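You operate a simulated robot arm through the tools that you are given. There is no shell and no other tool. Be economical: measure what you need, move in short steps, check, and stop when the job is done.

The job below is to be done with a simulated two-armed robot. You get a single attempt, and the scene is never put back.

TASK
Pick up the carton marked slings with one hand, pass it to the other hand and put it on the bench marked press. Take the rubber ring with the blue grip and leave it on the silver small tray printed used. Take the puck with the red disc and leave it on the levelling bench. Put the numbered copper ring that says "2" from the bench with the green edge on top of the carton marked shackles and the numbered copper ring labelled "3" on the white cover. Take the blue brush and leave it on the levelling bench. Any order will do. Set down upright: carton marked slings.

Only the result counts: the job must be done as asked and must still hold three seconds after the hand-in. Knocking over, shifting, dropping, spilling or breaking anything else fails it. A push-on lid holds only when it is set on centred and level and pressed home; a screw cap is set on level and turned clockwise until tight.

THE ROBOT
Two 7-joint arms with fingered hands on one trunk, on a base that drives. Base frame: it is fixed to the floor where the robot stands at the start and does not move with it; the origin is under the middle of the robot, x ahead of it, y to its left, z up; the surface under the hand at the start is at about z = 880. Lengths are in mm, angles in degrees, forces in N, time in s.
The left shoulder is at the start at [49, 182, 1223], the right one opposite. With the tool pointing down near the work surface each hand reaches from about 380 to 800 mm from the robot's upright axis, wherever it stands, measured 20 degrees to its own side. Places, roughly: bench marked press [-1500, 300, 800]; blue brush (9x5x8 cm) [-1200, 6200, 800]; carton marked shackles [-1250, 5500, 750]; carton marked slings [500, -250, 1000]; levelling bench [2400, 6400, 800]; numbered copper ring [-1500, 5500, 750]; puck with the red disc (5x5x3 cm) [-1200, 4900, 800]; rubber ring with the blue grip (6x11x3 cm) [500, 5000, 900]; small tray printed used [-1500, 2250, 750]; white cover (11x11x2 cm) [-1600, 5900, 800]. Payload 3.8 kg a hand.
Tool frame (each hand has its own): the origin (TCP) lies between the finger pads and is the grasp point; the fingertips stand 30 mm ahead of it; z points along the fingers, y is the line along which they close. Largest opening 104 mm; the body of the gripper starts 35 mm behind the TCP. The gripper is a hand of 4 fingers: y runs from the thumb to the fingers, the wrist lies at [-17, -104, -178] in the tool frame.
Orientation is that of the tool frame in the base frame, as [roll, pitch, yaw] about the fixed x, y, z axes, in that order (R = Rz(yaw) Ry(pitch) Rx(roll)). With the fingers straight down and the wrist toward the robot, the tool's x, y and z point along [0, 1, 0], [1, 0, 0] and [0, 0, -1] of the base frame.

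THE INTERFACE
- The arms move only by the tool step_arm. It takes "left_steps", "right_steps" or both (then of equal length, played together; a hand with none holds still); each is a list of rows, each a list of 2 entries, a list of its own where there are three numbers: the shift along the base's x, y, z in mm, then the turn, a rotation vector about the base's x, y, z in degrees. In form: [[[tx, ty, tz], [ax, ay, az]], ...]. A call has 1 to 8 rows; each row is the pose to reach, as a shift and turn from the pose commanded when the call began. Each row takes 0.2 s and may step no farther than 50 mm and 8.6 degrees from the row before; otherwise, the whole call is refused. Where a pose cannot be reached the arm comes as near as it can. A force on the tool above 40 N (or 10 N above the force at the start of the call, whichever is more), or a blocked arm, ends the call early, and 0.2 s more pass. In this call time passes only in rows, and 0.2 s behind the last. The reply holds the time, the measured pose of the TCP, the force on the tool along the base axes, the opening and the grip force, in the units named above and with some noise, with the torque about the TCP (base axes, N m) and any sound that the robot's microphone picked up, and new pictures: "show" is both (left out), scene, wrist or none (wrist: the cameras of the hands that moved).
- Cameras (640 x 400 px; columns grow to the right, rows downward): "scene" is now at [126.2, -34.1, 1401.8]; the picture's right is [-0.40, -0.92, 0.00], its down [-0.52, 0.22, -0.83] and it looks along [0.76, -0.33, -0.56] (base axes); focal length 274 px, centre (320, 200). "left" rides on the left gripper at [-66, -90, -126] in its tool frame; the picture's right is [-0.78, -0.30, 0.56], its down [0.57, -0.70, 0.42] and it looks along [0.26, 0.65, 0.71] (tool axes); focal length 275 px, centre (320, 200). "right" rides on the right gripper at [66, -90, -126] in its tool frame; the picture's right is [-0.78, 0.30, -0.56], its down [-0.57, -0.70, 0.42] and it looks along [-0.27, 0.65, 0.71] (tool axes); focal length 275 px, centre (320, 200). There is no depth. A picture from a camera that has moved, and an enlarged one, comes with that camera's place and axes in the base frame and with its lens.
- move_column(by): slides the trunk up (or, below 0, down) by that many mm; the arms and the scene camera ride with it, the base frame stays. It gives what a move gives, with no picture.
- base_move(legs): drives the robot by 1 to 6 legs, each [ahead, left, turn to the left] in mm, mm and degrees, along the robot's own axes; the way and the turn of a leg run together, so that a leg with both is an arc; at most 1500 mm and 180 degrees a leg. The arms and the cameras ride along, it lands a little off, and it stops where it bumps. It gives what a move gives, and a new picture of the scene camera.
- set_fingers(index, middle, ring, thumb_bend, thumb_turn, hand): sets how far each is bent, from 0 (flat) to 1 (curled in); at 0.3 the hand is open as for a grip, at 0.7 the pads meet at the TCP. One left out holds its place. A second passes; each finger stops where it meets its share of the squeeze, and holds until it gets a number again. It is the only way to open and close the hand. It gives what a move gives, with no picture; readings hold the bend of each and the force on the fingers (four entries, about 0 where the hand has none), thumb and palm. thumb_turn goes from beside the hand (0) to across from the fingers (1), as for a grip.
- head_to(pan, tilt): turns the head with the scene camera to pan (to the left, within 86 degrees either way) and tilt (down, from -29 to 69), counted from straight ahead of the robot. It gives what a move gives, and a new picture of the scene camera.
- close_up(camera, box): a new picture of the part [left, top, right, bottom] of that camera's present view, enlarged. The clock stands still meanwhile.
- job_done(): hands the job in; it is judged then, once.

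Work in short steps. Places have to be worked out from the pictures, the camera data and where the tool is seen: move nearer, look again, correct. Check each grasp and each placing, and mend what went wrong. You have 196 turns and 260 pictures in all, those below and enlarged ones among them. Open the grippers and draw the arms clear of the work before you hand the job in, unless the task says otherwise; then end with one line.

The tools are called after "Call:" as a command line: name --argument value ..., lists and objects as JSON in quotes. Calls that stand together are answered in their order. step_arm: Moves the arms, as the interface text tells. Its arguments: {"type":"object","properties":{"left_steps":{"type":"array","items":{"type":"array"}},"right_steps":{"type":"array","items":{"type":"array"}},"show":{"type":"string","enum":["both","scene","wrist","none"]}},"required":[]} The other tools are called the same way: move_column (by) slides the trunk up or down; set_fingers (index, middle, ring, thumb_bend, thumb_turn, hand) moves the fingers one by one; base_move (legs) drives the base; head_to (pan, tilt) turns the head that bears the scene camera; close_up (camera, box) takes an enlarged picture of a part of a camera's view; job_done () hands the job in.

At the start:

```text
time: 0.0
left_tool_pos: [500.2, 73.7, 1188.0]
left_tool_rot: [-180.0, 0.0, 90.0]
left_ft_force: [-0.2, 0.4, -0.5]
left_wrist_torque: [-0.04, 0.02, 0.0]
left_width: 103.6
left_grip_force: 0.2
left_shape: jaw
left_bend: [0.3, 0.3, 0.3, 0.3, 0.97]
left_finger forces: [0.0, 0.0, 0.0, 0.0, 0.1, 0.0]
right_tool_pos: [389.7, -405.0, 1209.9]
right_tool_rot: [180.0, 0.0, 90.0]
right_ft_force: [0.3, 0.6, 0.6]
right_wrist_torque: [0.03, -0.03, 0.03]
right_width: 103.6
right_grip_force: 0.0
right_shape: jaw
right_bend: [0.3, 0.3, 0.3, 0.3, 0.97]
right_finger forces: [0.1, 0.1, 0.1, 0.0, 0.1, 0.0]
trunk travel left (down, up): [-375.0, 381.0]
robot x, y, heading: [-0.0, -4.6, 0.2]
head pan, tilt: [-23.4, 34.4]
```

scene: 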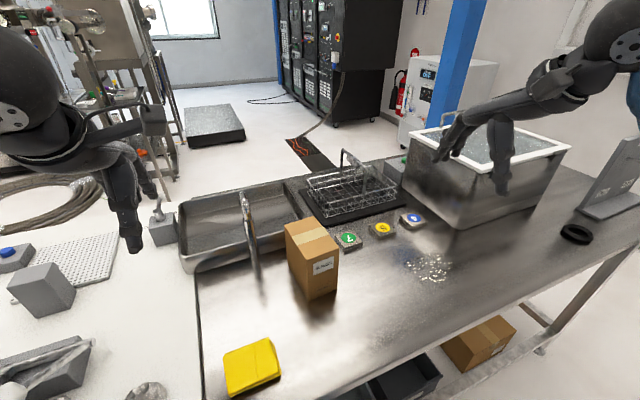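
right: 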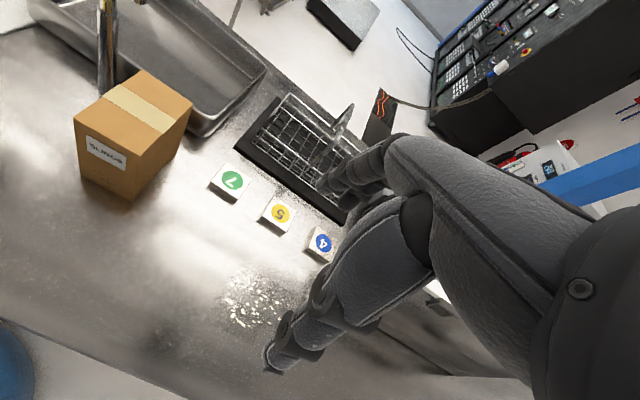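
left: 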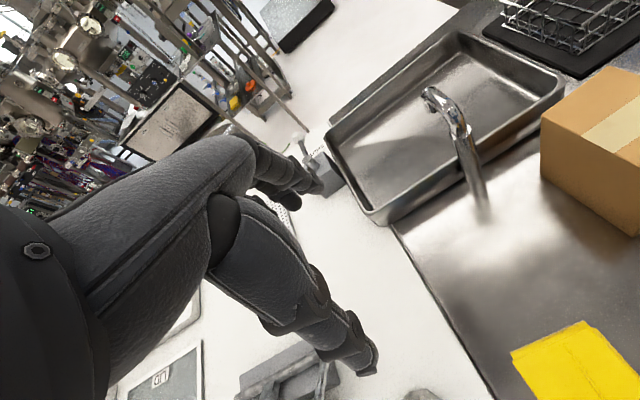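

The carton stands around (538, -196), about 70 mm wide in y, 115 mm deep and 120 mm tall. I'll turn the right hand to point forward, so it can grip the carton's near end between thumb and fingers.

Call:
step_arm --right_steps '[[[-3, 10, -5], [-4.95, -4.95, 4.95]], [[-6, 20, -10], [-9.9, -9.9, 9.9]], [[-9, 30, -15], [-14.85, -14.85, 14.85]], [[-12, 40, -20], [-19.8, -19.8, 19.8]], [[-15, 50, -25], [-24.75, -24.75, 24.75]], [[-18, 60, -30], [-29.7, -29.7, 29.7]], [[-20, 70, -35], [-34.65, -34.65, 34.65]], [[-20, 80, -40], [-39.6, -39.6, 39.6]]]' --show "none"

Call:
close_up --camera "scene" --box '[180, 150, 460, 325]'

```text
time: 1.8
left_tool_pos: [499.8, 74.6, 1188.3]
left_tool_rot: [180.0, 0.1, 90.1]
left_ft_force: [-0.7, -0.3, 0.3]
left_wrist_torque: [0.05, 0.0, 0.05]
left_width: 103.6
left_grip_force: 0.0
left_shape: jaw
left_bend: [0.3, 0.3, 0.3, 0.3, 0.97]
left_finger forces: [0.0, 0.0, 0.0, 0.0, 0.1, 0.0]
right_tool_pos: [428.5, -375.6, 1189.7]
right_tool_rot: [150.3, 48.6, 119.4]
right_ft_force: [0.9, -0.1, 1.5]
right_wrist_torque: [-0.03, -0.02, -0.01]
right_width: 103.8
right_grip_force: 0.1
right_shape: jaw
right_bend: [0.3, 0.3, 0.3, 0.3, 0.97]
right_finger forces: [0.1, 0.0, 0.0, 0.1, 0.1, 0.1]
right hand out of reach, approached as far as the arm can: row 4, 5, 6, 7, 8
trunk travel left (down, up): [-375.0, 381.0]
robot x, y, heading: [0.6, 1.5, 0.1]
head pan, tilt: [-23.4, 34.4]
```

```text
2.29 times, centred on (320, 238) of scene
camera zoom: at [126.1, -34.2, 1401.8], right [-0.4, -0.92, 0.0], down [-0.52, 0.22, -0.83], along [0.76, -0.33, -0.56], focal length 627 px, centre (320, 114)
```

zoom: 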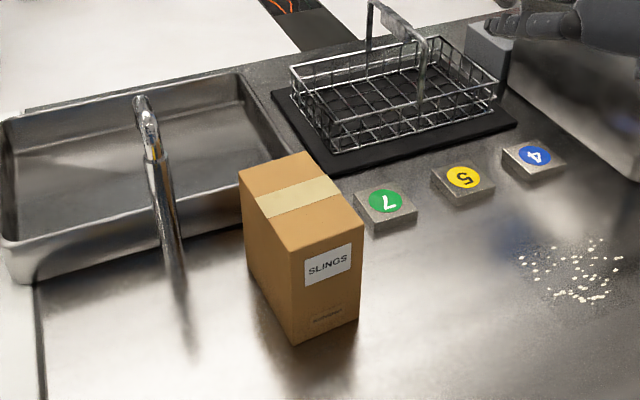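

The right wrist is cramped this close to the body. I'll back the base off 150 mm so the arm can stretch out more.

Call:
base_move --legs '[[-170, 0, 0]]'

Call:
step_arm --right_steps '[[[20, 15, -15], [-4.95, -4.95, 4.95]], [[40, 30, -30], [-9.9, -9.9, 9.9]], [[60, 45, -45], [-14.85, -14.85, 14.85]], [[80, 60, -60], [-19.8, -19.8, 19.8]], [[100, 75, -75], [-24.75, -24.75, 24.75]], [[120, 90, -90], [-29.7, -29.7, 29.7]]]' --show "scene"

```text
time: 3.3
left_tool_pos: [328.3, 73.7, 1190.1]
left_tool_rot: [180.0, 0.0, 90.0]
left_ft_force: [-0.9, -0.5, 0.1]
left_wrist_torque: [0.01, -0.04, 0.02]
left_width: 103.7
left_grip_force: 0.1
left_shape: jaw
left_bend: [0.3, 0.3, 0.3, 0.3, 0.97]
left_finger forces: [0.0, 0.0, 0.1, 0.0, 0.1, 0.0]
right_tool_pos: [255.7, -374.8, 1190.2]
right_tool_rot: [150.5, 48.6, 119.5]
right_ft_force: [-0.4, 0.1, 0.8]
right_wrist_torque: [0.0, 0.01, -0.03]
right_width: 103.5
right_grip_force: 0.0
right_shape: jaw
right_bend: [0.3, 0.3, 0.3, 0.3, 0.97]
right_finger forces: [0.0, 0.0, 0.0, 0.0, 0.0, 0.1]
trunk travel left (down, up): [-375.0, 381.0]
robot x, y, heading: [-171.7, 0.1, -0.2]
head pan, tilt: [-23.4, 34.4]
camera scene: at [-46.1, -34.0, 1402.0], right [-0.4, -0.92, 0.0], down [-0.52, 0.22, -0.83], along [0.76, -0.33, -0.56], focal length 274 px, centre (320, 200)
```

scene: 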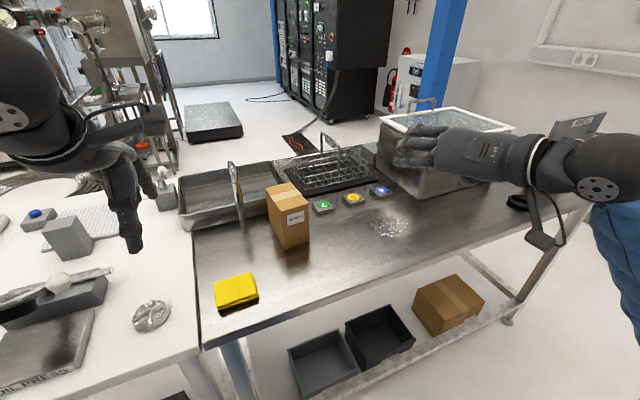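

```text
time: 4.7
left_tool_pos: [329.6, 73.2, 1187.1]
left_tool_rot: [-179.9, 0.1, 90.1]
left_ft_force: [0.8, 0.6, 0.0]
left_wrist_torque: [0.01, -0.02, 0.02]
left_width: 103.7
left_grip_force: 0.1
left_shape: jaw
left_bend: [0.3, 0.3, 0.3, 0.3, 0.97]
left_finger forces: [0.1, 0.0, 0.1, 0.1, 0.0, 0.0]
right_tool_pos: [377.2, -286.0, 1098.9]
right_tool_rot: [-86.1, 89.7, -86.1]
right_ft_force: [-1.0, -0.6, -1.0]
right_wrist_torque: [0.05, 0.03, -0.01]
right_width: 103.8
right_grip_force: 0.0
right_shape: jaw
right_bend: [0.3, 0.3, 0.3, 0.3, 0.97]
right_finger forces: [0.0, 0.0, 0.0, 0.0, 0.0, 0.1]
trunk travel left (down, up): [-375.0, 381.0]
robot x, y, heading: [-171.3, 4.0, -0.0]
head pan, tilt: [-23.4, 34.4]
camera scene: at [-43.6, -34.0, 1401.7], right [-0.4, -0.92, 0.0], down [-0.52, 0.22, -0.82], along [0.76, -0.33, -0.57], focal length 274 px, centre (320, 200)
```

scene: 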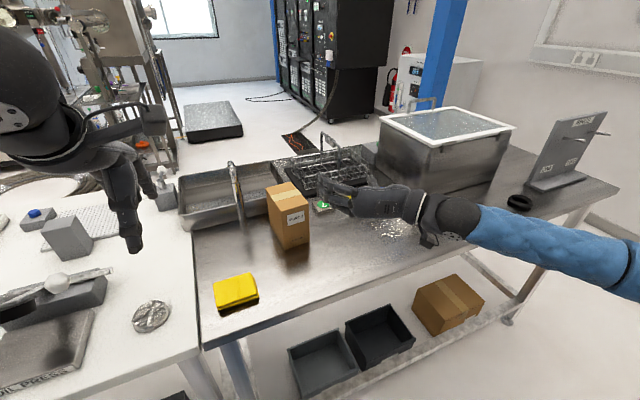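

The right hand now points straight ahead. I'll bring it in front of the carton's near face.

Call:
step_arm --right_steps '[[[5, 24, -35], [0, 0, 0]], [[15, 48, -70], [0, 0, 0]], [[30, 72, -105], [0, 0, 0]], [[45, 94, -130], [0, 0, 0]], [[55, 94, -149], [0, 0, 0]]]'

```text
time: 6.0
left_tool_pos: [323.9, 74.7, 1191.5]
left_tool_rot: [179.6, 0.1, 89.9]
left_ft_force: [-0.1, -0.2, -0.2]
left_wrist_torque: [0.0, -0.01, -0.01]
left_width: 103.5
left_grip_force: 0.0
left_shape: jaw
left_bend: [0.3, 0.3, 0.3, 0.3, 0.97]
left_finger forces: [0.0, 0.0, 0.0, 0.0, 0.0, 0.1]
right_tool_pos: [430.7, -190.3, 962.4]
right_tool_rot: [2.0, 88.8, 2.2]
right_ft_force: [-18.4, 0.6, 27.0]
right_wrist_torque: [-2.61, 5.02, -1.99]
right_width: 104.1
right_grip_force: 0.1
right_shape: jaw
right_bend: [0.3, 0.3, 0.3, 0.3, 0.97]
right_finger forces: [0.0, 0.0, 0.0, 0.0, 0.0, 0.0]
trunk travel left (down, up): [-375.0, 381.0]
robot x, y, heading: [-172.3, 1.4, 0.2]
head pan, tilt: [-23.4, 34.4]
stopped in row 5 (right hand): the force on the tool passed its limit at 55 N (the readings are from after the stop); the commanded pose is now the measured one
camera scene: at [-50.4, -33.2, 1402.6], right [-0.4, -0.92, 0.0], down [-0.52, 0.22, -0.83], along [0.76, -0.33, -0.56], focal length 274 px, centre (320, 200)
camera right: at [306.1, -281.3, 893.2], right [-0.57, 0.3, 0.76], down [0.41, -0.7, 0.58], along [0.71, 0.65, 0.28], focal length 275 px, centre (320, 200)
```

scene: 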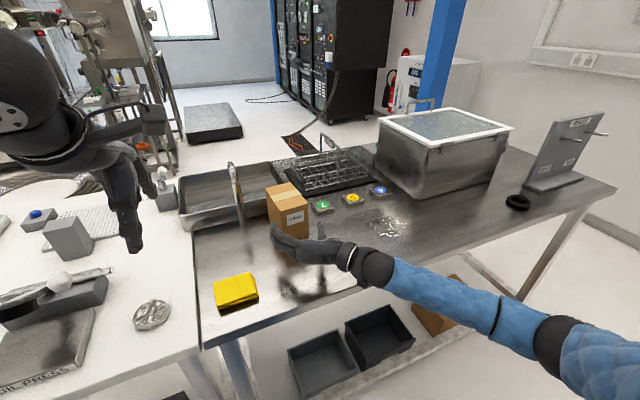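
right: 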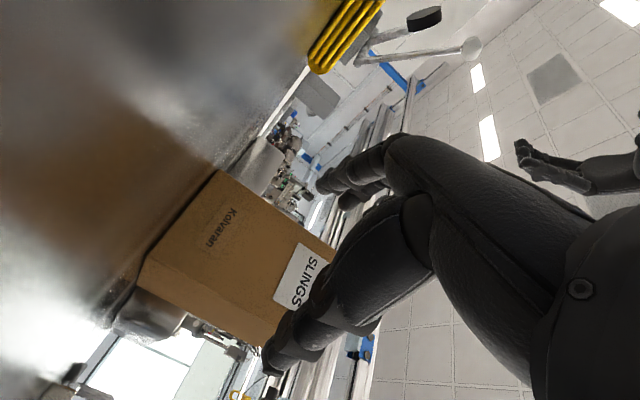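

The underside of the hand (the camera housing) touched the bench. I'll lift and tilt the fingers 20° downward, which raises the housing and leaves the grasp at mid-height.

Call:
step_arm --right_steps '[[[-6, -2, 20], [0, 6.7, 0]], [[-8, -2, 25], [0, 13.4, 0]], [[-8, -2, 20], [0, 20, 0]], [[-8, -2, 0], [0, 20, 0]]]' --show "wrist"

```text
time: 7.0
left_tool_pos: [328.4, 73.0, 1189.5]
left_tool_rot: [-180.0, 0.1, 89.9]
left_ft_force: [-0.7, 0.4, -0.5]
left_wrist_torque: [-0.01, 0.03, -0.03]
left_width: 103.8
left_grip_force: 0.0
left_shape: jaw
left_bend: [0.3, 0.3, 0.3, 0.3, 0.97]
left_finger forces: [0.0, 0.1, 0.0, 0.1, 0.1, 0.1]
right_tool_pos: [426.0, -193.6, 954.5]
right_tool_rot: [-179.7, 70.5, -179.8]
right_ft_force: [0.0, 0.8, 0.1]
right_wrist_torque: [-0.02, 0.01, 0.02]
right_width: 103.9
right_grip_force: 0.1
right_shape: jaw
right_bend: [0.3, 0.3, 0.3, 0.3, 0.97]
right_finger forces: [0.1, 0.1, 0.0, 0.0, 0.1, 0.1]
trunk travel left (down, up): [-375.0, 381.0]
robot x, y, heading: [-171.1, -0.3, 0.1]
head pan, tilt: [-23.4, 34.4]
camera right: at [285.9, -284.4, 934.4], right [-0.27, 0.3, 0.92], down [0.59, -0.7, 0.4], along [0.76, 0.65, 0.01], focal length 275 px, centre (320, 200)
```

right: 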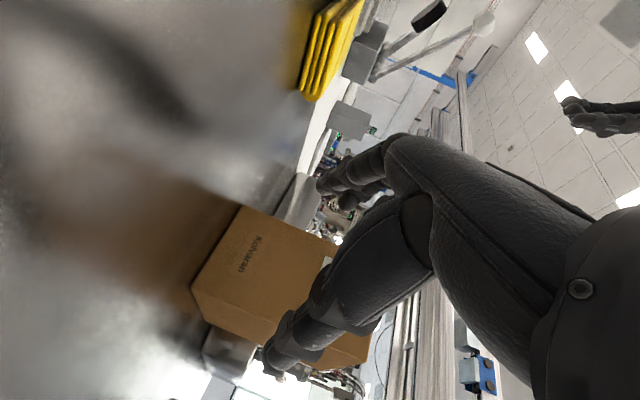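

The carton is centred at y≈-193, in line with the hand. I'll slide forward around it.

Call:
step_arm --right_steps '[[[25, 0, 0], [0, 0, 0]], [[50, 0, 2], [0, 0, 0]], [[73, 0, 4], [0, 0, 0]]]' --show "none"

Call:
set_fingers --hand "right" --index 0.7 --middle 0.7 --ring 0.7 --thumb_bend 0.7

Call:
close_up --camera "scene" --box '[200, 150, 420, 288]'

```text
time: 7.8
left_tool_pos: [329.4, 74.4, 1188.7]
left_tool_rot: [180.0, 0.1, 90.1]
left_ft_force: [-0.8, -0.6, 0.1]
left_wrist_torque: [0.03, 0.01, 0.02]
left_width: 103.6
left_grip_force: 0.1
left_shape: jaw
left_bend: [0.3, 0.3, 0.3, 0.3, 0.97]
left_finger forces: [0.0, 0.0, 0.0, 0.1, 0.1, 0.0]
right_tool_pos: [498.9, -194.1, 959.9]
right_tool_rot: [-179.7, 70.6, -179.7]
right_ft_force: [-1.0, 0.6, 0.2]
right_wrist_torque: [0.03, 0.01, 0.03]
right_width: 104.0
right_grip_force: 0.0
right_shape: jaw
right_bend: [0.3, 0.3, 0.3, 0.3, 0.97]
right_finger forces: [0.9, 0.0, 0.0, 0.0, 0.6, 0.0]
trunk travel left (down, up): [-375.0, 381.0]
robot x, y, heading: [-172.2, 0.1, 0.2]
head pan, tilt: [-23.4, 34.4]
```

```text
time: 8.8
left_tool_pos: [329.5, 73.1, 1189.6]
left_tool_rot: [180.0, 0.0, 90.1]
left_ft_force: [0.7, -0.3, -0.9]
left_wrist_torque: [0.0, -0.03, -0.01]
left_width: 103.7
left_grip_force: 0.1
left_shape: jaw
left_bend: [0.3, 0.3, 0.3, 0.3, 0.97]
left_finger forces: [0.0, 0.0, 0.0, 0.1, 0.0, 0.1]
right_tool_pos: [498.8, -193.8, 960.8]
right_tool_rot: [-179.8, 70.8, -179.7]
right_ft_force: [3.3, -0.7, 6.0]
right_wrist_torque: [-0.4, -0.05, 0.15]
right_width: 76.8
right_grip_force: 43.6
right_shape: fingers
right_bend: [0.37, 0.47, 0.46, 0.55, 0.95]
right_finger forces: [16.5, 10.0, 14.8, 0.1, 45.4, 0.0]
trunk travel left (down, up): [-375.0, 381.0]
robot x, y, heading: [-169.5, 0.9, -0.2]
head pan, tilt: [-23.4, 34.4]
```

```text
2.90 times, centred on (310, 219) of scene
camera zoom: at [-44.9, -34.0, 1401.8], right [-0.4, -0.92, 0.0], down [-0.52, 0.22, -0.83], along [0.76, -0.33, -0.56], focal length 795 px, centre (349, 145)
```

zoom: 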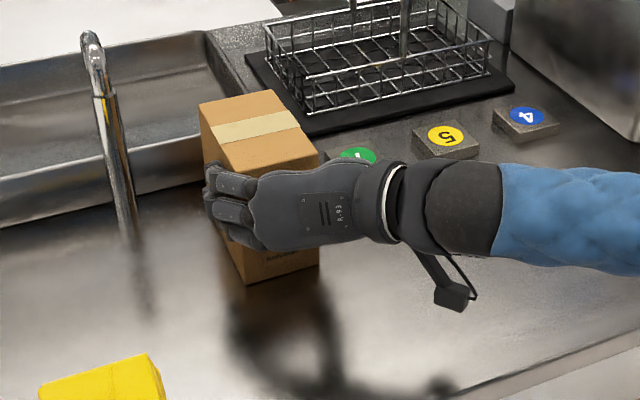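

The grip is firm at 43 N. I'll lift straight up.

Call:
step_arm --right_steps '[[[0, 0, 30], [0, 0, 0]], [[0, 0, 70], [0, 0, 0]], [[0, 0, 110], [0, 0, 0]], [[-20, 20, 130], [0, 0, 0]], [[-40, 40, 140], [0, 0, 0]], [[-60, 60, 140], [0, 0, 0]]]' --show "scene"

```text
time: 10.2
left_tool_pos: [327.9, 73.6, 1188.3]
left_tool_rot: [-180.0, 0.1, 90.0]
left_ft_force: [0.4, 0.3, -0.3]
left_wrist_torque: [-0.02, 0.01, 0.0]
left_width: 103.7
left_grip_force: 0.0
left_shape: jaw
left_bend: [0.3, 0.3, 0.3, 0.3, 0.97]
left_finger forces: [0.1, 0.1, 0.0, 0.0, 0.1, 0.0]
right_tool_pos: [438.0, -132.8, 1098.5]
right_tool_rot: [-179.8, 70.5, -179.8]
right_ft_force: [-0.7, 0.0, -2.5]
right_wrist_torque: [0.03, 0.16, 0.0]
right_width: 76.2
right_grip_force: 39.7
right_shape: fingers
right_bend: [0.36, 0.48, 0.47, 0.58, 0.93]
right_finger forces: [18.4, 9.5, 10.4, 0.0, 41.7, 0.0]
trunk travel left (down, up): [-375.0, 381.0]
robot x, y, heading: [-170.4, -1.3, -0.0]
head pan, tilt: [-23.4, 34.4]
camera scene: at [-44.7, -33.9, 1401.7], right [-0.4, -0.92, 0.0], down [-0.52, 0.22, -0.83], along [0.76, -0.33, -0.56], focal length 274 px, centre (320, 200)
```

scene: 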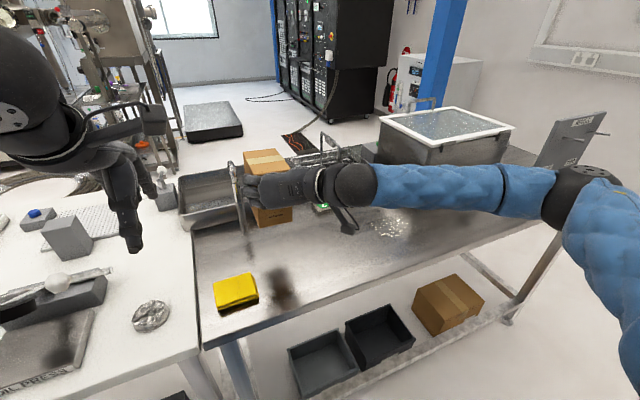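

The carton weighs little and hangs level. Next I'll turn the left hand -90° and bring it above the far half of the carton.

Call:
step_arm --left_steps '[[[20, -5, 10], [0, 0, -8.4]], [[40, -10, 20], [0, 0, -16.8]], [[60, -15, 30], [0, 0, -25.2]], [[80, -20, 40], [0, 0, -33.6]], [[100, -25, 50], [0, 0, -42]], [[120, -30, 50], [0, 0, -50.4]], [[140, -40, 50], [0, 0, -58.8]], [[160, -50, 50], [0, 0, -67.2]]]' --show "none"

Call:
step_arm --left_steps '[[[15, -30, 0], [0, 0, -8.4]], [[30, -60, 0], [0, 0, -16.8]], [[35, -100, 0], [0, 0, -22.8]], [[35, -130, 0], [0, 0, -22.8]], [[35, -156, 0], [0, 0, -22.8]]]'

```text
time: 12.0
left_tool_pos: [467.9, 32.1, 1228.2]
left_tool_rot: [179.7, 0.3, 23.1]
left_ft_force: [-0.6, 0.7, 0.1]
left_wrist_torque: [-0.04, 0.0, -0.01]
left_width: 104.1
left_grip_force: 0.1
left_shape: jaw
left_bend: [0.3, 0.3, 0.3, 0.3, 0.97]
left_finger forces: [0.1, 0.0, 0.0, 0.0, 0.0, 0.1]
left hand out of reach, approached as far as the arm can: row 8
right_tool_pos: [438.8, -133.6, 1100.0]
right_tool_rot: [-179.5, 70.5, -179.4]
right_ft_force: [0.2, 0.6, -4.2]
right_wrist_torque: [0.01, 0.14, -0.03]
right_width: 76.0
right_grip_force: 39.5
right_shape: fingers
right_bend: [0.36, 0.48, 0.47, 0.58, 0.93]
right_finger forces: [18.6, 9.7, 10.6, 0.0, 41.5, 0.1]
trunk travel left (down, up): [-375.0, 381.0]
robot x, y, heading: [-169.2, 1.0, 0.3]
head pan, tilt: [-23.4, 34.4]
```

```text
time: 13.2
left_tool_pos: [421.7, -79.6, 1198.7]
left_tool_rot: [179.9, 0.1, 0.0]
left_ft_force: [0.8, -0.3, -0.4]
left_wrist_torque: [0.01, 0.0, -0.03]
left_width: 103.9
left_grip_force: 0.1
left_shape: jaw
left_bend: [0.3, 0.3, 0.3, 0.3, 0.97]
left_finger forces: [0.0, 0.1, 0.0, 0.1, 0.1, 0.0]
left hand out of reach, approached as far as the arm can: row 1, 2, 3, 4, 5
right_tool_pos: [439.2, -133.5, 1098.8]
right_tool_rot: [-179.4, 70.6, -179.5]
right_ft_force: [-0.2, 0.1, -2.7]
right_wrist_torque: [0.03, 0.13, -0.03]
right_width: 75.9
right_grip_force: 40.0
right_shape: fingers
right_bend: [0.36, 0.48, 0.47, 0.58, 0.93]
right_finger forces: [18.7, 9.6, 10.4, 0.0, 41.4, 0.1]
trunk travel left (down, up): [-375.0, 381.0]
robot x, y, heading: [-171.4, 1.1, -0.0]
head pan, tilt: [-23.4, 34.4]
camera scene: at [-43.6, -34.5, 1401.6], right [-0.4, -0.92, 0.0], down [-0.52, 0.22, -0.82], along [0.76, -0.33, -0.57], focal length 274 px, centre (320, 200)
camera left: at [356.4, 12.2, 1323.8], right [-0.78, 0.3, -0.56], down [0.57, 0.7, -0.43], along [0.26, -0.65, -0.71], focal length 275 px, centre (320, 200)
```

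scene: 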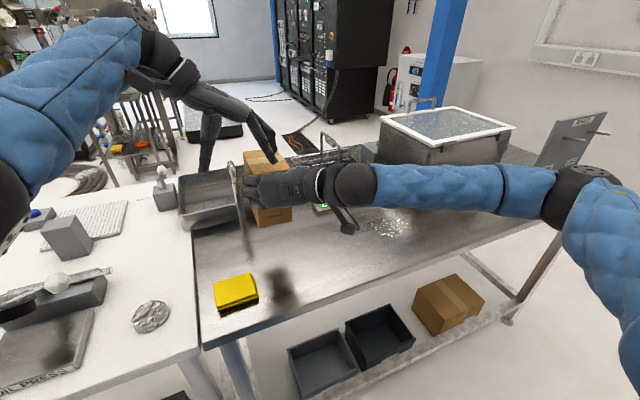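
left: 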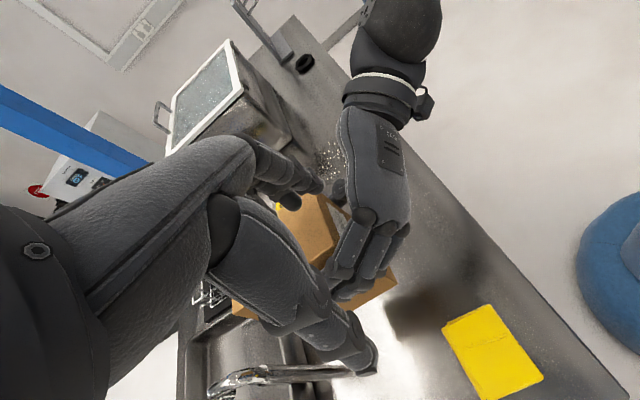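

The left arm can't manage that pose. I'll turn the carton 45° with the right hand and bring it closer, so the left hand can come from above at a comfortable 45° yaw.

Call:
step_arm --left_steps '[[[-5, 35, 20], [0, 0, 7.5]], [[-10, 70, 30], [0, 0, 15]], [[-20, 105, 30], [0, 0, 22.5]], [[-30, 140, 30], [0, 0, 30]], [[-40, 170, 30], [0, 0, 37.5]], [[-50, 180, 30], [0, 0, 45]], [[-50, 180, 30], [0, 0, 45]]]' --right_steps '[[[0, 0, 0], [0, 0, 0]], [[-20, 10, -5], [0, 0, 7.5]], [[-42, 22, -10], [0, 0, 15]], [[-64, 35, -15], [0, 0, 22.5]], [[-86, 48, -20], [0, 0, 30]], [[-108, 60, -25], [0, 0, 37.5]], [[-129, 73, -29], [0, 0, 45]]]'

```text
time: 15.0
left_tool_pos: [421.6, 144.5, 1189.9]
left_tool_rot: [-170.4, 11.3, 58.4]
left_ft_force: [0.0, 0.7, -0.8]
left_wrist_torque: [0.06, -0.01, -0.02]
left_width: 104.0
left_grip_force: 0.1
left_shape: jaw
left_bend: [0.3, 0.3, 0.3, 0.3, 0.97]
left_finger forces: [0.1, 0.0, 0.0, 0.0, 0.0, 0.1]
left hand out of reach, approached as far as the arm can: row 1, 2, 3, 4, 5, 6
right_tool_pos: [307.1, -65.6, 1069.4]
right_tool_rot: [-179.6, 70.7, -134.6]
right_ft_force: [0.2, -0.4, -3.5]
right_wrist_torque: [-0.1, 0.09, -0.01]
right_width: 75.4
right_grip_force: 38.8
right_shape: fingers
right_bend: [0.36, 0.48, 0.47, 0.58, 0.93]
right_finger forces: [18.0, 9.4, 10.3, 0.0, 40.1, 0.1]
trunk travel left (down, up): [-375.0, 381.0]
robot x, y, heading: [-174.1, -2.3, -0.2]
head pan, tilt: [-23.4, 34.4]
stopped in row 7 (left hand): the arm was blocked; the commanded pose is now the measured one
camera scene: at [-46.5, -38.2, 1402.0], right [-0.4, -0.92, 0.0], down [-0.52, 0.23, -0.83], along [0.76, -0.33, -0.56], focal length 274 px, centre (320, 200)
camera right: at [273.1, -227.8, 1048.9], right [-0.4, 0.02, 0.92], down [0.91, -0.08, 0.4], along [0.08, 1.0, 0.01], focal length 275 px, centre (320, 200)
camera left: at [345.9, 148.9, 1338.3], right [-0.78, -0.53, -0.34], down [-0.39, 0.83, -0.41], along [0.5, -0.19, -0.85], focal length 275 px, centre (320, 200)
```

scene: 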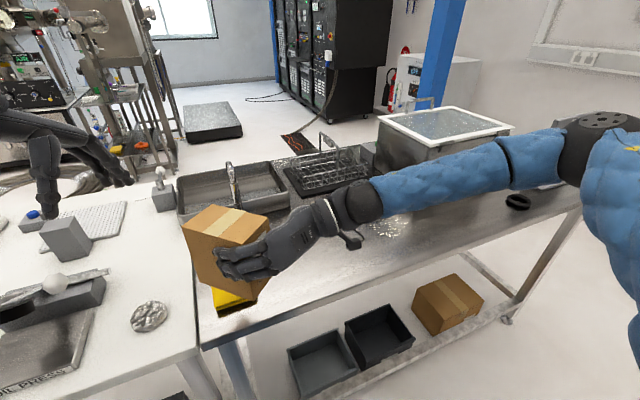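
right: 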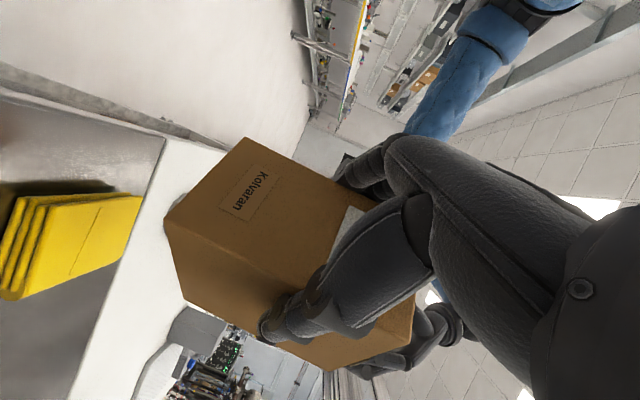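
left: 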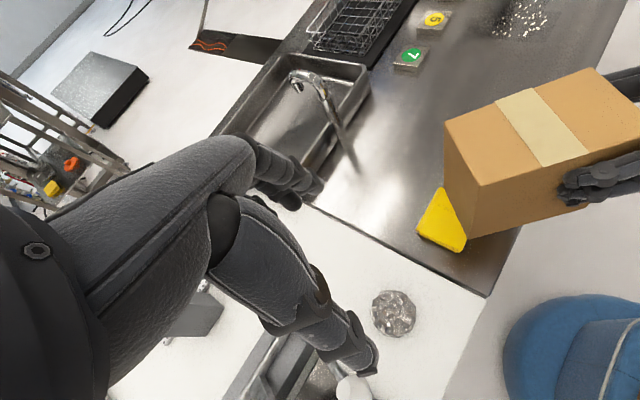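

The left hand is a bit tilted after that awkward motion. I'll straighten it and bring it over the carton's free half.

Call:
step_arm --left_steps '[[[0, 0, 5], [1.5, -4.7, -4.3]], [[0, -10, 10], [3, -9.3, -8.6]], [[-10, -30, 10], [4.5, -14, -13]], [[-25, -60, 10], [4.5, -14, -13]], [[-37, -84, 10], [4.5, -14, -13]]]' --show "wrist"

```text
time: 16.2
left_tool_pos: [386.0, 64.8, 1200.6]
left_tool_rot: [-178.8, -0.6, 44.6]
left_ft_force: [-0.4, 0.5, -0.8]
left_wrist_torque: [0.01, 0.02, 0.02]
left_width: 104.0
left_grip_force: 0.2
left_shape: jaw
left_bend: [0.3, 0.3, 0.3, 0.3, 0.97]
left_finger forces: [0.1, 0.0, 0.1, 0.0, 0.1, 0.1]
right_tool_pos: [309.2, -62.1, 1070.9]
right_tool_rot: [-179.7, 70.6, -134.5]
right_ft_force: [0.2, 0.6, -2.9]
right_wrist_torque: [-0.11, 0.11, 0.0]
right_width: 75.3
right_grip_force: 38.7
right_shape: fingers
right_bend: [0.36, 0.48, 0.47, 0.58, 0.93]
right_finger forces: [18.1, 9.3, 10.2, 0.1, 40.0, 0.0]
trunk travel left (down, up): [-375.0, 381.0]
robot x, y, heading: [-167.3, -0.8, 0.1]
head pan, tilt: [-23.4, 34.4]
camera left: at [277.9, 79.1, 1325.6], right [-0.76, -0.32, -0.56], down [-0.09, 0.91, -0.4], along [0.64, -0.26, -0.73], focal length 275 px, centre (320, 200)
```

left: 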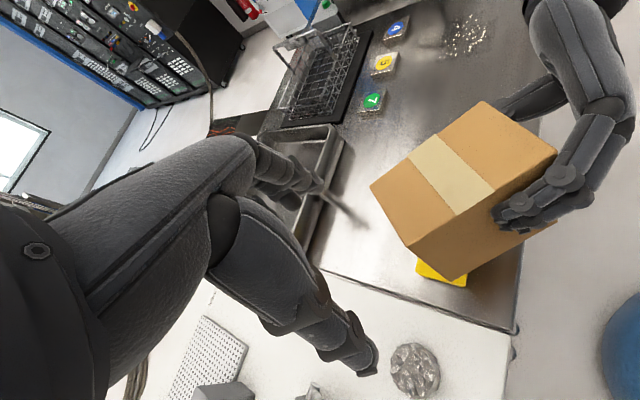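

Measured from the wrist view, the carton's axis runs at about 45° and its far end is at (385, 12). I'll move the left hand above (363, -9) and start down.

Call:
step_arm --left_steps '[[[-12, -37, 0], [0, 0, 0]], [[-23, -74, 0], [0, 0, 0]], [[-23, -74, -40], [0, 0, 0]], [[-23, -74, -65], [0, 0, 0]]]' --show "both"

```text
time: 17.2
left_tool_pos: [365.1, -10.3, 1133.7]
left_tool_rot: [-178.7, -0.7, 44.4]
left_ft_force: [-0.3, -0.3, 0.0]
left_wrist_torque: [0.02, -0.01, -0.01]
left_width: 103.6
left_grip_force: 0.0
left_shape: jaw
left_bend: [0.3, 0.3, 0.3, 0.3, 0.97]
left_finger forces: [0.0, 0.1, 0.0, 0.1, 0.1, 0.0]
right_tool_pos: [309.1, -61.7, 1071.2]
right_tool_rot: [-179.6, 70.5, -134.4]
right_ft_force: [0.0, 0.0, -3.1]
right_wrist_torque: [-0.13, 0.09, 0.01]
right_width: 75.5
right_grip_force: 39.5
right_shape: fingers
right_bend: [0.36, 0.48, 0.47, 0.58, 0.93]
right_finger forces: [18.1, 9.5, 10.2, 0.0, 40.1, 0.0]
trunk travel left (down, up): [-375.0, 381.0]
robot x, y, heading: [-167.9, -0.2, 0.3]
head pan, tilt: [-23.4, 34.4]
camera scene: at [-44.6, -34.6, 1401.7], right [-0.4, -0.92, 0.0], down [-0.52, 0.23, -0.82], along [0.76, -0.33, -0.57], focal length 274 px, centre (320, 200)
camera left: at [254.7, 4.6, 1259.5], right [-0.76, -0.32, -0.56], down [-0.09, 0.91, -0.4], along [0.64, -0.26, -0.72], focal length 275 px, centre (320, 200)
```

scene: 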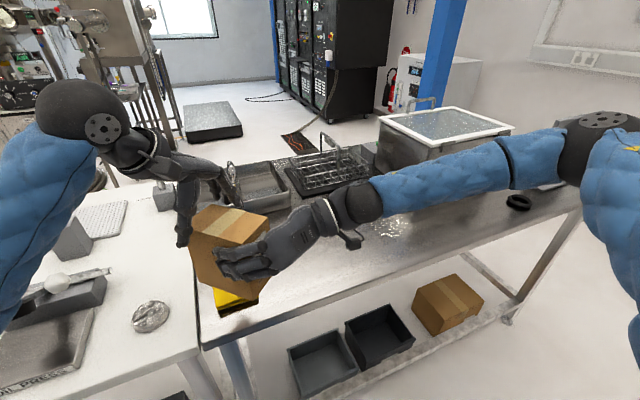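
left: 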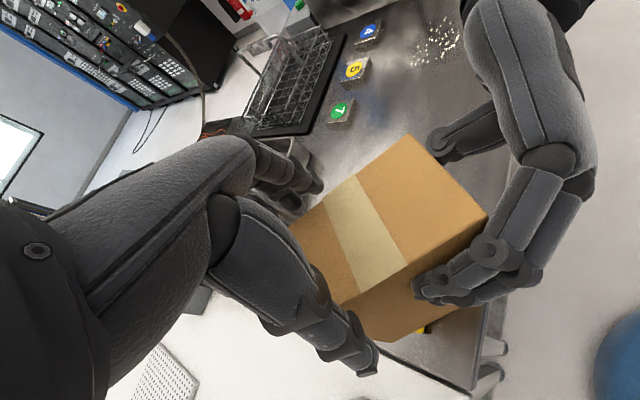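

The digits straddle the carton and the top is clear. I'll go down the last 45 mm and close.

Call:
step_arm --left_steps '[[[0, 0, -15], [0, 0, 0]], [[0, 0, -30], [0, 0, 0]], [[0, 0, -44], [0, 0, 0]]]' --show "wrist"

Call:
set_fingers --hand "left" --index 0.7 --middle 0.7 --ring 0.7 --thumb_bend 0.7

```text
time: 18.0
left_tool_pos: [363.9, -11.6, 1091.9]
left_tool_rot: [-179.0, -0.6, 44.6]
left_ft_force: [4.9, -0.6, 8.3]
left_wrist_torque: [-0.21, -0.02, 0.1]
left_width: 104.0
left_grip_force: 0.0
left_shape: jaw
left_bend: [0.29, 0.3, 0.3, 0.3, 0.97]
left_finger forces: [6.8, 0.0, 0.0, 0.0, 1.0, 0.0]
right_tool_pos: [307.7, -61.5, 1068.6]
right_tool_rot: [-179.9, 70.4, -134.6]
right_ft_force: [-4.2, 1.1, -11.6]
right_wrist_torque: [-0.29, 0.47, 0.17]
right_width: 75.5
right_grip_force: 39.7
right_shape: fingers
right_bend: [0.35, 0.48, 0.47, 0.59, 0.92]
right_finger forces: [21.7, 9.2, 9.6, 0.0, 38.9, 0.0]
trunk travel left (down, up): [-375.0, 381.0]
robot x, y, heading: [-172.9, -3.8, 0.0]
head pan, tilt: [-23.4, 34.4]
camera left: at [255.7, 4.8, 1216.5], right [-0.76, -0.32, -0.56], down [-0.09, 0.91, -0.4], along [0.64, -0.26, -0.72], focal length 275 px, centre (320, 200)
```

left: 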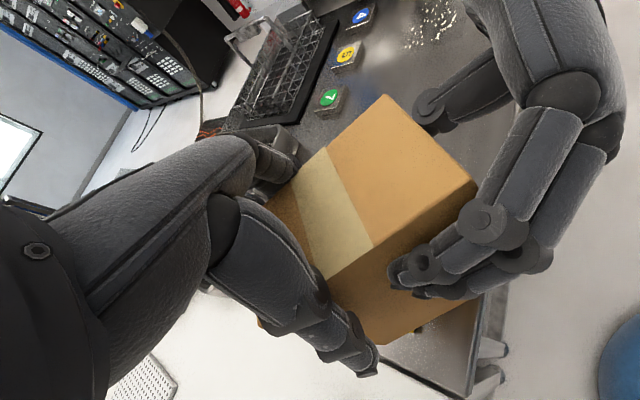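

```text
time: 19.0
left_tool_pos: [365.7, -8.8, 1091.0]
left_tool_rot: [-178.6, -0.8, 44.7]
left_ft_force: [14.6, 3.8, 9.8]
left_wrist_torque: [-0.4, -0.36, -0.29]
left_width: 77.8
left_grip_force: 48.7
left_shape: fingers
left_bend: [0.29, 0.47, 0.49, 0.54, 0.97]
left_finger forces: [24.1, 10.8, 19.8, 0.0, 43.0, 0.0]
right_tool_pos: [308.3, -59.4, 1070.5]
right_tool_rot: [-179.7, 70.6, -134.5]
right_ft_force: [-15.3, -3.2, -13.1]
right_wrist_torque: [-0.03, 0.71, 0.81]
right_width: 76.0
right_grip_force: 42.4
right_shape: fingers
right_bend: [0.34, 0.48, 0.47, 0.59, 0.91]
right_finger forces: [24.9, 10.6, 10.1, 0.0, 38.8, 0.0]
trunk travel left (down, up): [-375.0, 381.0]
robot x, y, heading: [-170.0, 2.1, -0.3]
head pan, tilt: [-23.4, 34.4]
```

The left hand grips with 48 N. I'll open the right hand and back it away along its own finger axis.

Call:
set_fingers --hand "right" --index 0.25 --middle 0.25 --ring 0.25 --thumb_bend 0.25

Call:
step_arm --right_steps '[[[-14, -14, 8], [0, 0, 0]], [[-28, -28, 16], [0, 0, 0]], [[-50, -50, 28], [0, 0, 0]], [[-60, -80, 38], [0, 0, 0]], [[-50, -120, 38], [0, 0, 0]], [[-40, -160, 38], [0, 0, 0]]]' --show "wrist"

```text
time: 20.0
left_tool_pos: [363.9, -10.7, 1089.7]
left_tool_rot: [-178.6, -0.8, 44.4]
left_ft_force: [-1.2, 0.6, -0.6]
left_wrist_torque: [0.1, -0.09, -0.08]
left_width: 77.6
left_grip_force: 42.1
left_shape: fingers
left_bend: [0.29, 0.48, 0.51, 0.54, 0.95]
left_finger forces: [18.2, 8.9, 15.7, 0.1, 41.3, 0.0]
right_tool_pos: [309.0, -61.5, 1070.8]
right_tool_rot: [-179.2, 70.8, -134.0]
right_ft_force: [0.6, -1.3, 0.1]
right_wrist_torque: [-0.02, 0.02, 0.03]
right_width: 116.5
right_grip_force: 0.9
right_shape: fingers
right_bend: [0.25, 0.25, 0.25, 0.25, 0.97]
right_finger forces: [0.0, 0.0, 0.1, 0.0, 0.9, 0.1]
trunk travel left (down, up): [-375.0, 381.0]
robot x, y, heading: [-171.5, 0.2, -0.1]
head pan, tilt: [-23.4, 34.4]
```

```text
time: 21.4
left_tool_pos: [364.3, -11.7, 1090.4]
left_tool_rot: [-178.6, -0.7, 44.5]
left_ft_force: [-0.3, -0.6, -0.1]
left_wrist_torque: [0.1, -0.1, -0.03]
left_width: 77.9
left_grip_force: 42.2
left_shape: fingers
left_bend: [0.29, 0.48, 0.51, 0.54, 0.95]
left_finger forces: [19.2, 9.0, 15.6, 0.1, 41.0, 0.0]
right_tool_pos: [270.4, -223.0, 1108.6]
right_tool_rot: [-179.8, 70.7, -134.7]
right_ft_force: [-0.7, 0.7, -0.5]
right_wrist_torque: [0.03, 0.03, 0.01]
right_width: 115.9
right_grip_force: 0.1
right_shape: fingers
right_bend: [0.25, 0.25, 0.25, 0.25, 0.97]
right_finger forces: [0.0, 0.1, 0.0, 0.0, 0.0, 0.1]
trunk travel left (down, up): [-375.0, 381.0]
robot x, y, heading: [-171.1, -1.8, -0.2]
head pan, tilt: [-23.4, 34.4]
camera right: at [235.5, -385.4, 1086.9], right [-0.4, 0.02, 0.92], down [0.91, -0.07, 0.4], along [0.08, 1.0, 0.01], focal length 275 px, centre (320, 200)
```

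right: 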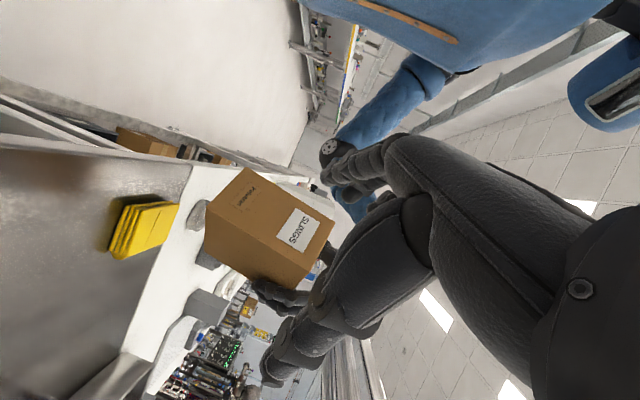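

The carton is now in the left hand alone. I'll back off from the bench and look at the surroundings to plan the drive to the press bench.

Call:
base_move --legs '[[-350, 0, 0]]'

Call:
head_to --pan 85 --tilt 25

Call:
head_to --pan -85 --tilt 25

```text
time: 23.7
left_tool_pos: [11.0, -10.7, 1091.4]
left_tool_rot: [-178.7, -0.7, 44.7]
left_ft_force: [-0.2, -0.2, -0.5]
left_wrist_torque: [0.04, -0.12, -0.03]
left_width: 77.9
left_grip_force: 42.1
left_shape: fingers
left_bend: [0.29, 0.48, 0.51, 0.54, 0.95]
left_finger forces: [19.2, 8.9, 15.6, 0.1, 41.0, 0.0]
right_tool_pos: [-83.0, -221.6, 1108.0]
right_tool_rot: [-179.5, 70.7, -134.3]
right_ft_force: [-0.2, -0.4, 0.9]
right_wrist_torque: [0.01, 0.0, -0.03]
right_width: 116.0
right_grip_force: 0.2
right_shape: fingers
right_bend: [0.25, 0.25, 0.25, 0.25, 0.97]
right_finger forces: [0.0, 0.0, 0.0, 0.0, 0.1, 0.0]
trunk travel left (down, up): [-375.0, 381.0]
robot x, y, heading: [-521.6, 1.8, -0.3]
head pan, tilt: [-23.4, 34.4]
camera scene: at [-397.9, -33.9, 1401.9], right [-0.4, -0.92, 0.0], down [-0.52, 0.22, -0.83], along [0.76, -0.33, -0.56], focal length 274 px, centre (320, 200)
```

scene: 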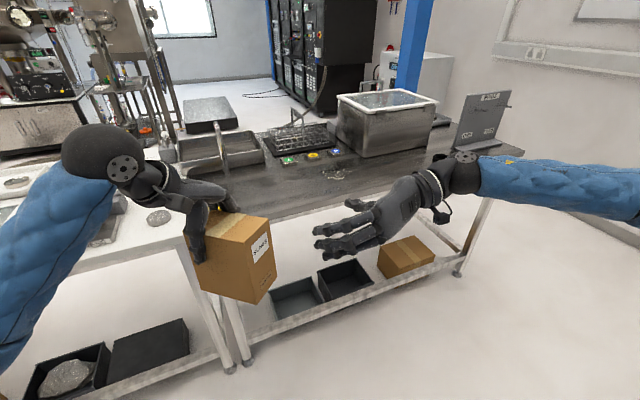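

```text
time: 25.6
left_tool_pos: [12.3, -10.2, 1089.7]
left_tool_rot: [-178.6, -0.7, 44.6]
left_ft_force: [-1.0, 0.3, 0.2]
left_wrist_torque: [0.06, -0.14, -0.02]
left_width: 77.8
left_grip_force: 42.2
left_shape: fingers
left_bend: [0.29, 0.48, 0.51, 0.54, 0.95]
left_finger forces: [19.0, 9.1, 15.6, 0.1, 40.8, 0.1]
right_tool_pos: [-82.2, -220.8, 1109.0]
right_tool_rot: [-179.7, 70.6, -134.5]
right_ft_force: [0.1, -1.0, 0.3]
right_wrist_torque: [0.02, -0.01, -0.05]
right_width: 116.0
right_grip_force: 0.1
right_shape: fingers
right_bend: [0.25, 0.25, 0.25, 0.25, 0.97]
right_finger forces: [0.1, 0.1, 0.0, 0.0, 0.1, 0.0]
trunk travel left (down, up): [-375.0, 381.0]
robot x, y, heading: [-523.2, 5.1, 0.1]
head pan, tilt: [85.0, 25.0]
camera scene: at [-469.7, 93.1, 1416.6], right [1.0, -0.09, 0.0], down [-0.04, -0.42, -0.91], along [0.08, 0.9, -0.42], focal length 274 px, centre (320, 200)
```

scene: 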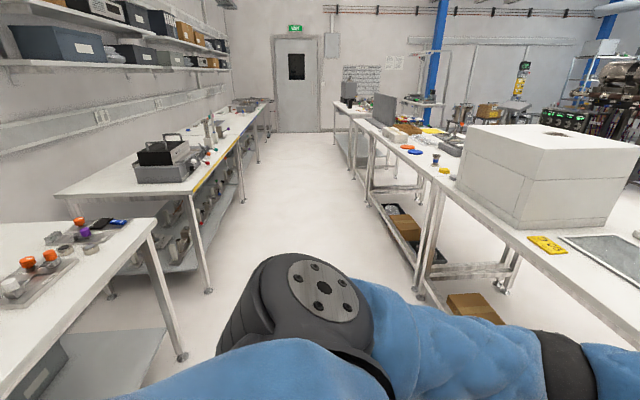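

```text
time: 28.1
left_tool_pos: [13.2, -10.0, 1089.2]
left_tool_rot: [-178.7, -0.7, 44.6]
left_ft_force: [-0.2, -0.5, 0.2]
left_wrist_torque: [0.06, -0.09, -0.02]
left_width: 78.1
left_grip_force: 42.8
left_shape: fingers
left_bend: [0.29, 0.48, 0.51, 0.54, 0.95]
left_finger forces: [19.1, 9.0, 15.6, 0.0, 40.8, 0.0]
right_tool_pos: [-81.6, -221.5, 1108.1]
right_tool_rot: [-179.8, 70.6, -134.6]
right_ft_force: [0.7, -0.8, 0.6]
right_wrist_torque: [0.01, 0.02, -0.04]
right_width: 116.1
right_grip_force: 0.0
right_shape: fingers
right_bend: [0.25, 0.25, 0.25, 0.25, 0.97]
right_finger forces: [0.1, 0.0, 0.0, 0.0, 0.0, 0.1]
trunk travel left (down, up): [-375.0, 381.0]
robot x, y, heading: [-521.1, 3.0, -0.1]
head pan, tilt: [-85.0, 25.0]
camera scene: at [-469.9, -90.5, 1416.6], right [-1.0, -0.09, 0.0], down [-0.04, 0.42, -0.91], along [0.08, -0.9, -0.42], focal length 274 px, centre (320, 200)
```

scene: 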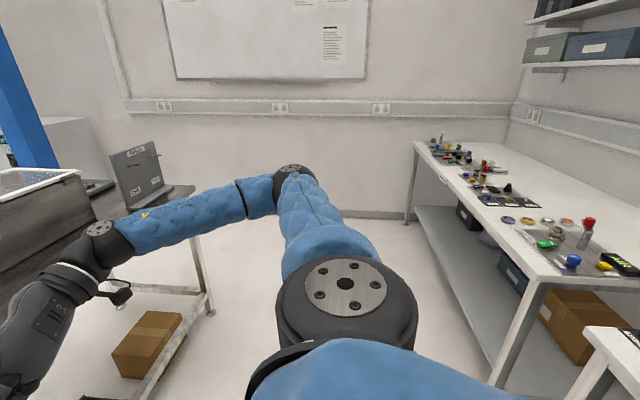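

The aisle runs along y, from x≈-1140 to about +350. I'll shift to the middle and turn round to face the press bench.

Call:
base_move --legs '[[120, 0, 0], [0, 0, 90], [0, 0, 90]]'

Call:
head_to --pan 0 --tilt 35

```text
time: 37.0
left_tool_pos: [-938.1, 6.8, 1089.5]
left_tool_rot: [-178.7, -0.7, -135.0]
left_ft_force: [-0.7, 1.1, -3.0]
left_wrist_torque: [-0.07, 0.09, -0.01]
left_width: 76.9
left_grip_force: 39.3
left_shape: fingers
left_bend: [0.29, 0.48, 0.51, 0.54, 0.94]
left_finger forces: [17.3, 8.6, 15.0, 0.0, 37.5, 0.0]
right_tool_pos: [-846.6, 219.1, 1108.4]
right_tool_rot: [-179.6, 70.6, 46.1]
right_ft_force: [0.1, 0.2, -0.3]
right_wrist_torque: [0.0, -0.04, 0.02]
right_width: 116.0
right_grip_force: 0.0
right_shape: fingers
right_bend: [0.25, 0.25, 0.25, 0.25, 0.97]
right_finger forces: [0.1, 0.0, 0.1, 0.0, 0.0, 0.1]
trunk travel left (down, up): [-375.0, 381.0]
robot x, y, heading: [-404.3, 1.7, -179.7]
head pan, tilt: [-85.0, 25.0]
camera scene: at [-461.1, 92.8, 1416.6], right [1.0, 0.09, 0.0], down [0.04, -0.42, -0.91], along [-0.08, 0.9, -0.42], focal length 274 px, centre (320, 200)
```

scene: 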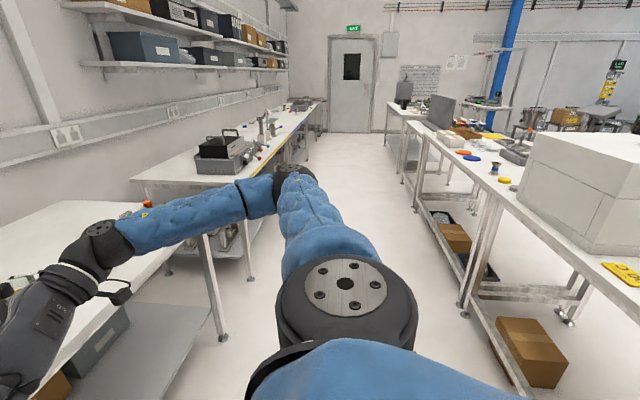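

```text
time: 38.6
left_tool_pos: [-938.2, 6.2, 1090.1]
left_tool_rot: [-178.7, -0.7, -135.0]
left_ft_force: [-0.1, -0.8, -2.7]
left_wrist_torque: [-0.04, 0.09, 0.02]
left_width: 77.4
left_grip_force: 39.2
left_shape: fingers
left_bend: [0.29, 0.48, 0.51, 0.54, 0.94]
left_finger forces: [17.3, 8.8, 15.0, 0.1, 37.5, 0.0]
right_tool_pos: [-845.6, 218.2, 1109.0]
right_tool_rot: [-179.7, 70.6, 46.0]
right_ft_force: [0.3, 0.3, 0.6]
right_wrist_torque: [-0.01, -0.02, 0.0]
right_width: 116.1
right_grip_force: 0.1
right_shape: fingers
right_bend: [0.25, 0.25, 0.25, 0.25, 0.97]
right_finger forces: [0.1, 0.0, 0.0, 0.0, 0.0, 0.0]
trunk travel left (down, up): [-375.0, 381.0]
robot x, y, heading: [-399.3, 0.1, -179.4]
head pan, tilt: [0.0, 35.0]
camera scene: at [-540.5, 0.8, 1400.8], right [-0.01, 1.0, 0.0], down [0.57, 0.0, -0.82], along [-0.82, 0.0, -0.57], focal length 274 px, centre (320, 200)
```

scene: 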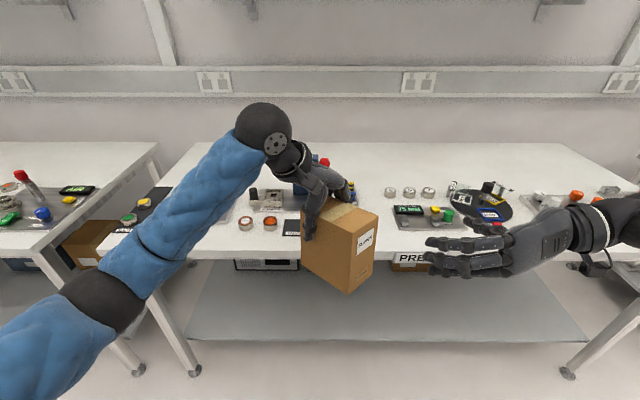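

The "PRESS" mark is on this bench's front. I'll take a close-up to find free space on its top.

Call:
close_up --camera "scene" --box '[180, 130, 560, 280]'

```text
1.68 times, centred on (370, 205) of scene
camera zoom: at [-540.5, 0.8, 1400.8], right [-0.01, 1.0, 0.0], down [0.57, 0.0, -0.82], along [-0.82, 0.0, -0.57], focal length 462 px, centre (236, 192)
```

zoom: 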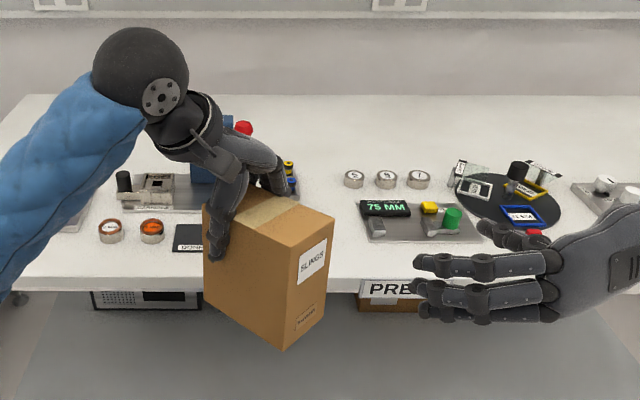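

There is free space at about (-1235, 120) between the card on the left and the "75 MM" plate. I'll drive closer.

Call:
base_move --legs '[[210, -94, 0]]'

```text
time: 40.4
left_tool_pos: [-1150.9, 100.6, 1088.6]
left_tool_rot: [-178.7, -0.7, -135.0]
left_ft_force: [-0.9, -0.8, -3.7]
left_wrist_torque: [-0.07, 0.07, -0.02]
left_width: 77.2
left_grip_force: 39.5
left_shape: fingers
left_bend: [0.29, 0.48, 0.51, 0.54, 0.94]
left_finger forces: [17.4, 8.9, 15.1, 0.0, 37.7, 0.0]
right_tool_pos: [-1058.8, 312.9, 1107.3]
right_tool_rot: [-179.6, 70.7, 46.1]
right_ft_force: [0.3, -0.4, 0.4]
right_wrist_torque: [-0.02, 0.02, 0.04]
right_width: 115.9
right_grip_force: 0.1
right_shape: fingers
right_bend: [0.25, 0.25, 0.25, 0.25, 0.97]
right_finger forces: [0.1, 0.1, 0.0, 0.0, 0.1, 0.0]
trunk travel left (down, up): [-375.0, 381.0]
robot x, y, heading: [-613.5, 94.1, -179.7]
head pan, tilt: [0.0, 35.0]
camera scene: at [-754.1, 94.5, 1400.6], right [-0.01, 1.0, 0.0], down [0.57, 0.0, -0.82], along [-0.82, -0.01, -0.57], focal length 274 px, centre (320, 200)
```

scene: 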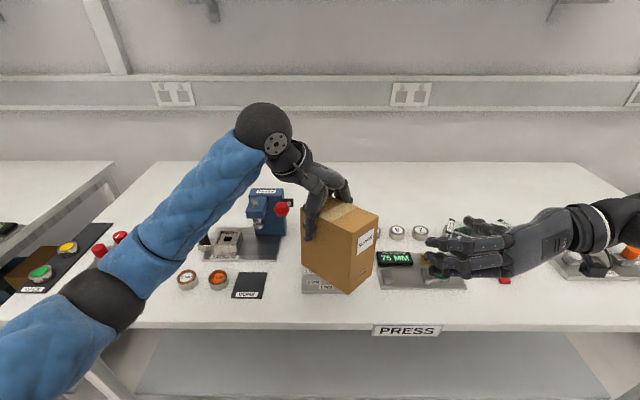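

Another labelled plate shows beneath the carton. I'll look closely before choosing a spot.

Call:
close_up --camera "scene" --box '[180, 200, 480, 330]'

Call:
close_up --camera "right" --box '[0, 0, 640, 400]'

```text
2.13 times, centred on (330, 265) of scene
camera zoom: at [-754.1, 94.5, 1400.6], right [-0.01, 1.0, 0.0], down [0.57, 0.0, -0.82], along [-0.82, -0.01, -0.57], focal length 585 px, centre (299, 61)
```

zoom: 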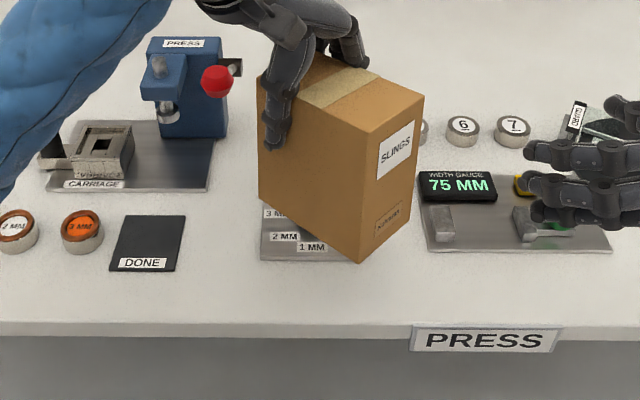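

```text
1.00 times, centred on (320, 200) of right (not enlarged: the box is as wide or as high as the picture)
camera zoom: at [-1024.6, 475.0, 1086.4], right [0.4, -0.02, 0.92], down [-0.91, 0.07, 0.4], along [-0.07, -1.0, 0.01], focal length 275 px, centre (320, 200)
```

zoom: 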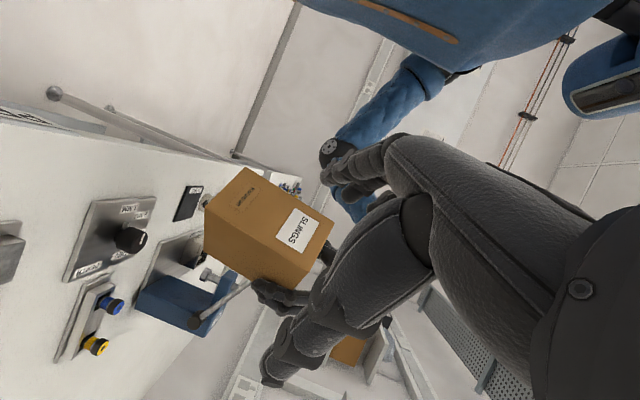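

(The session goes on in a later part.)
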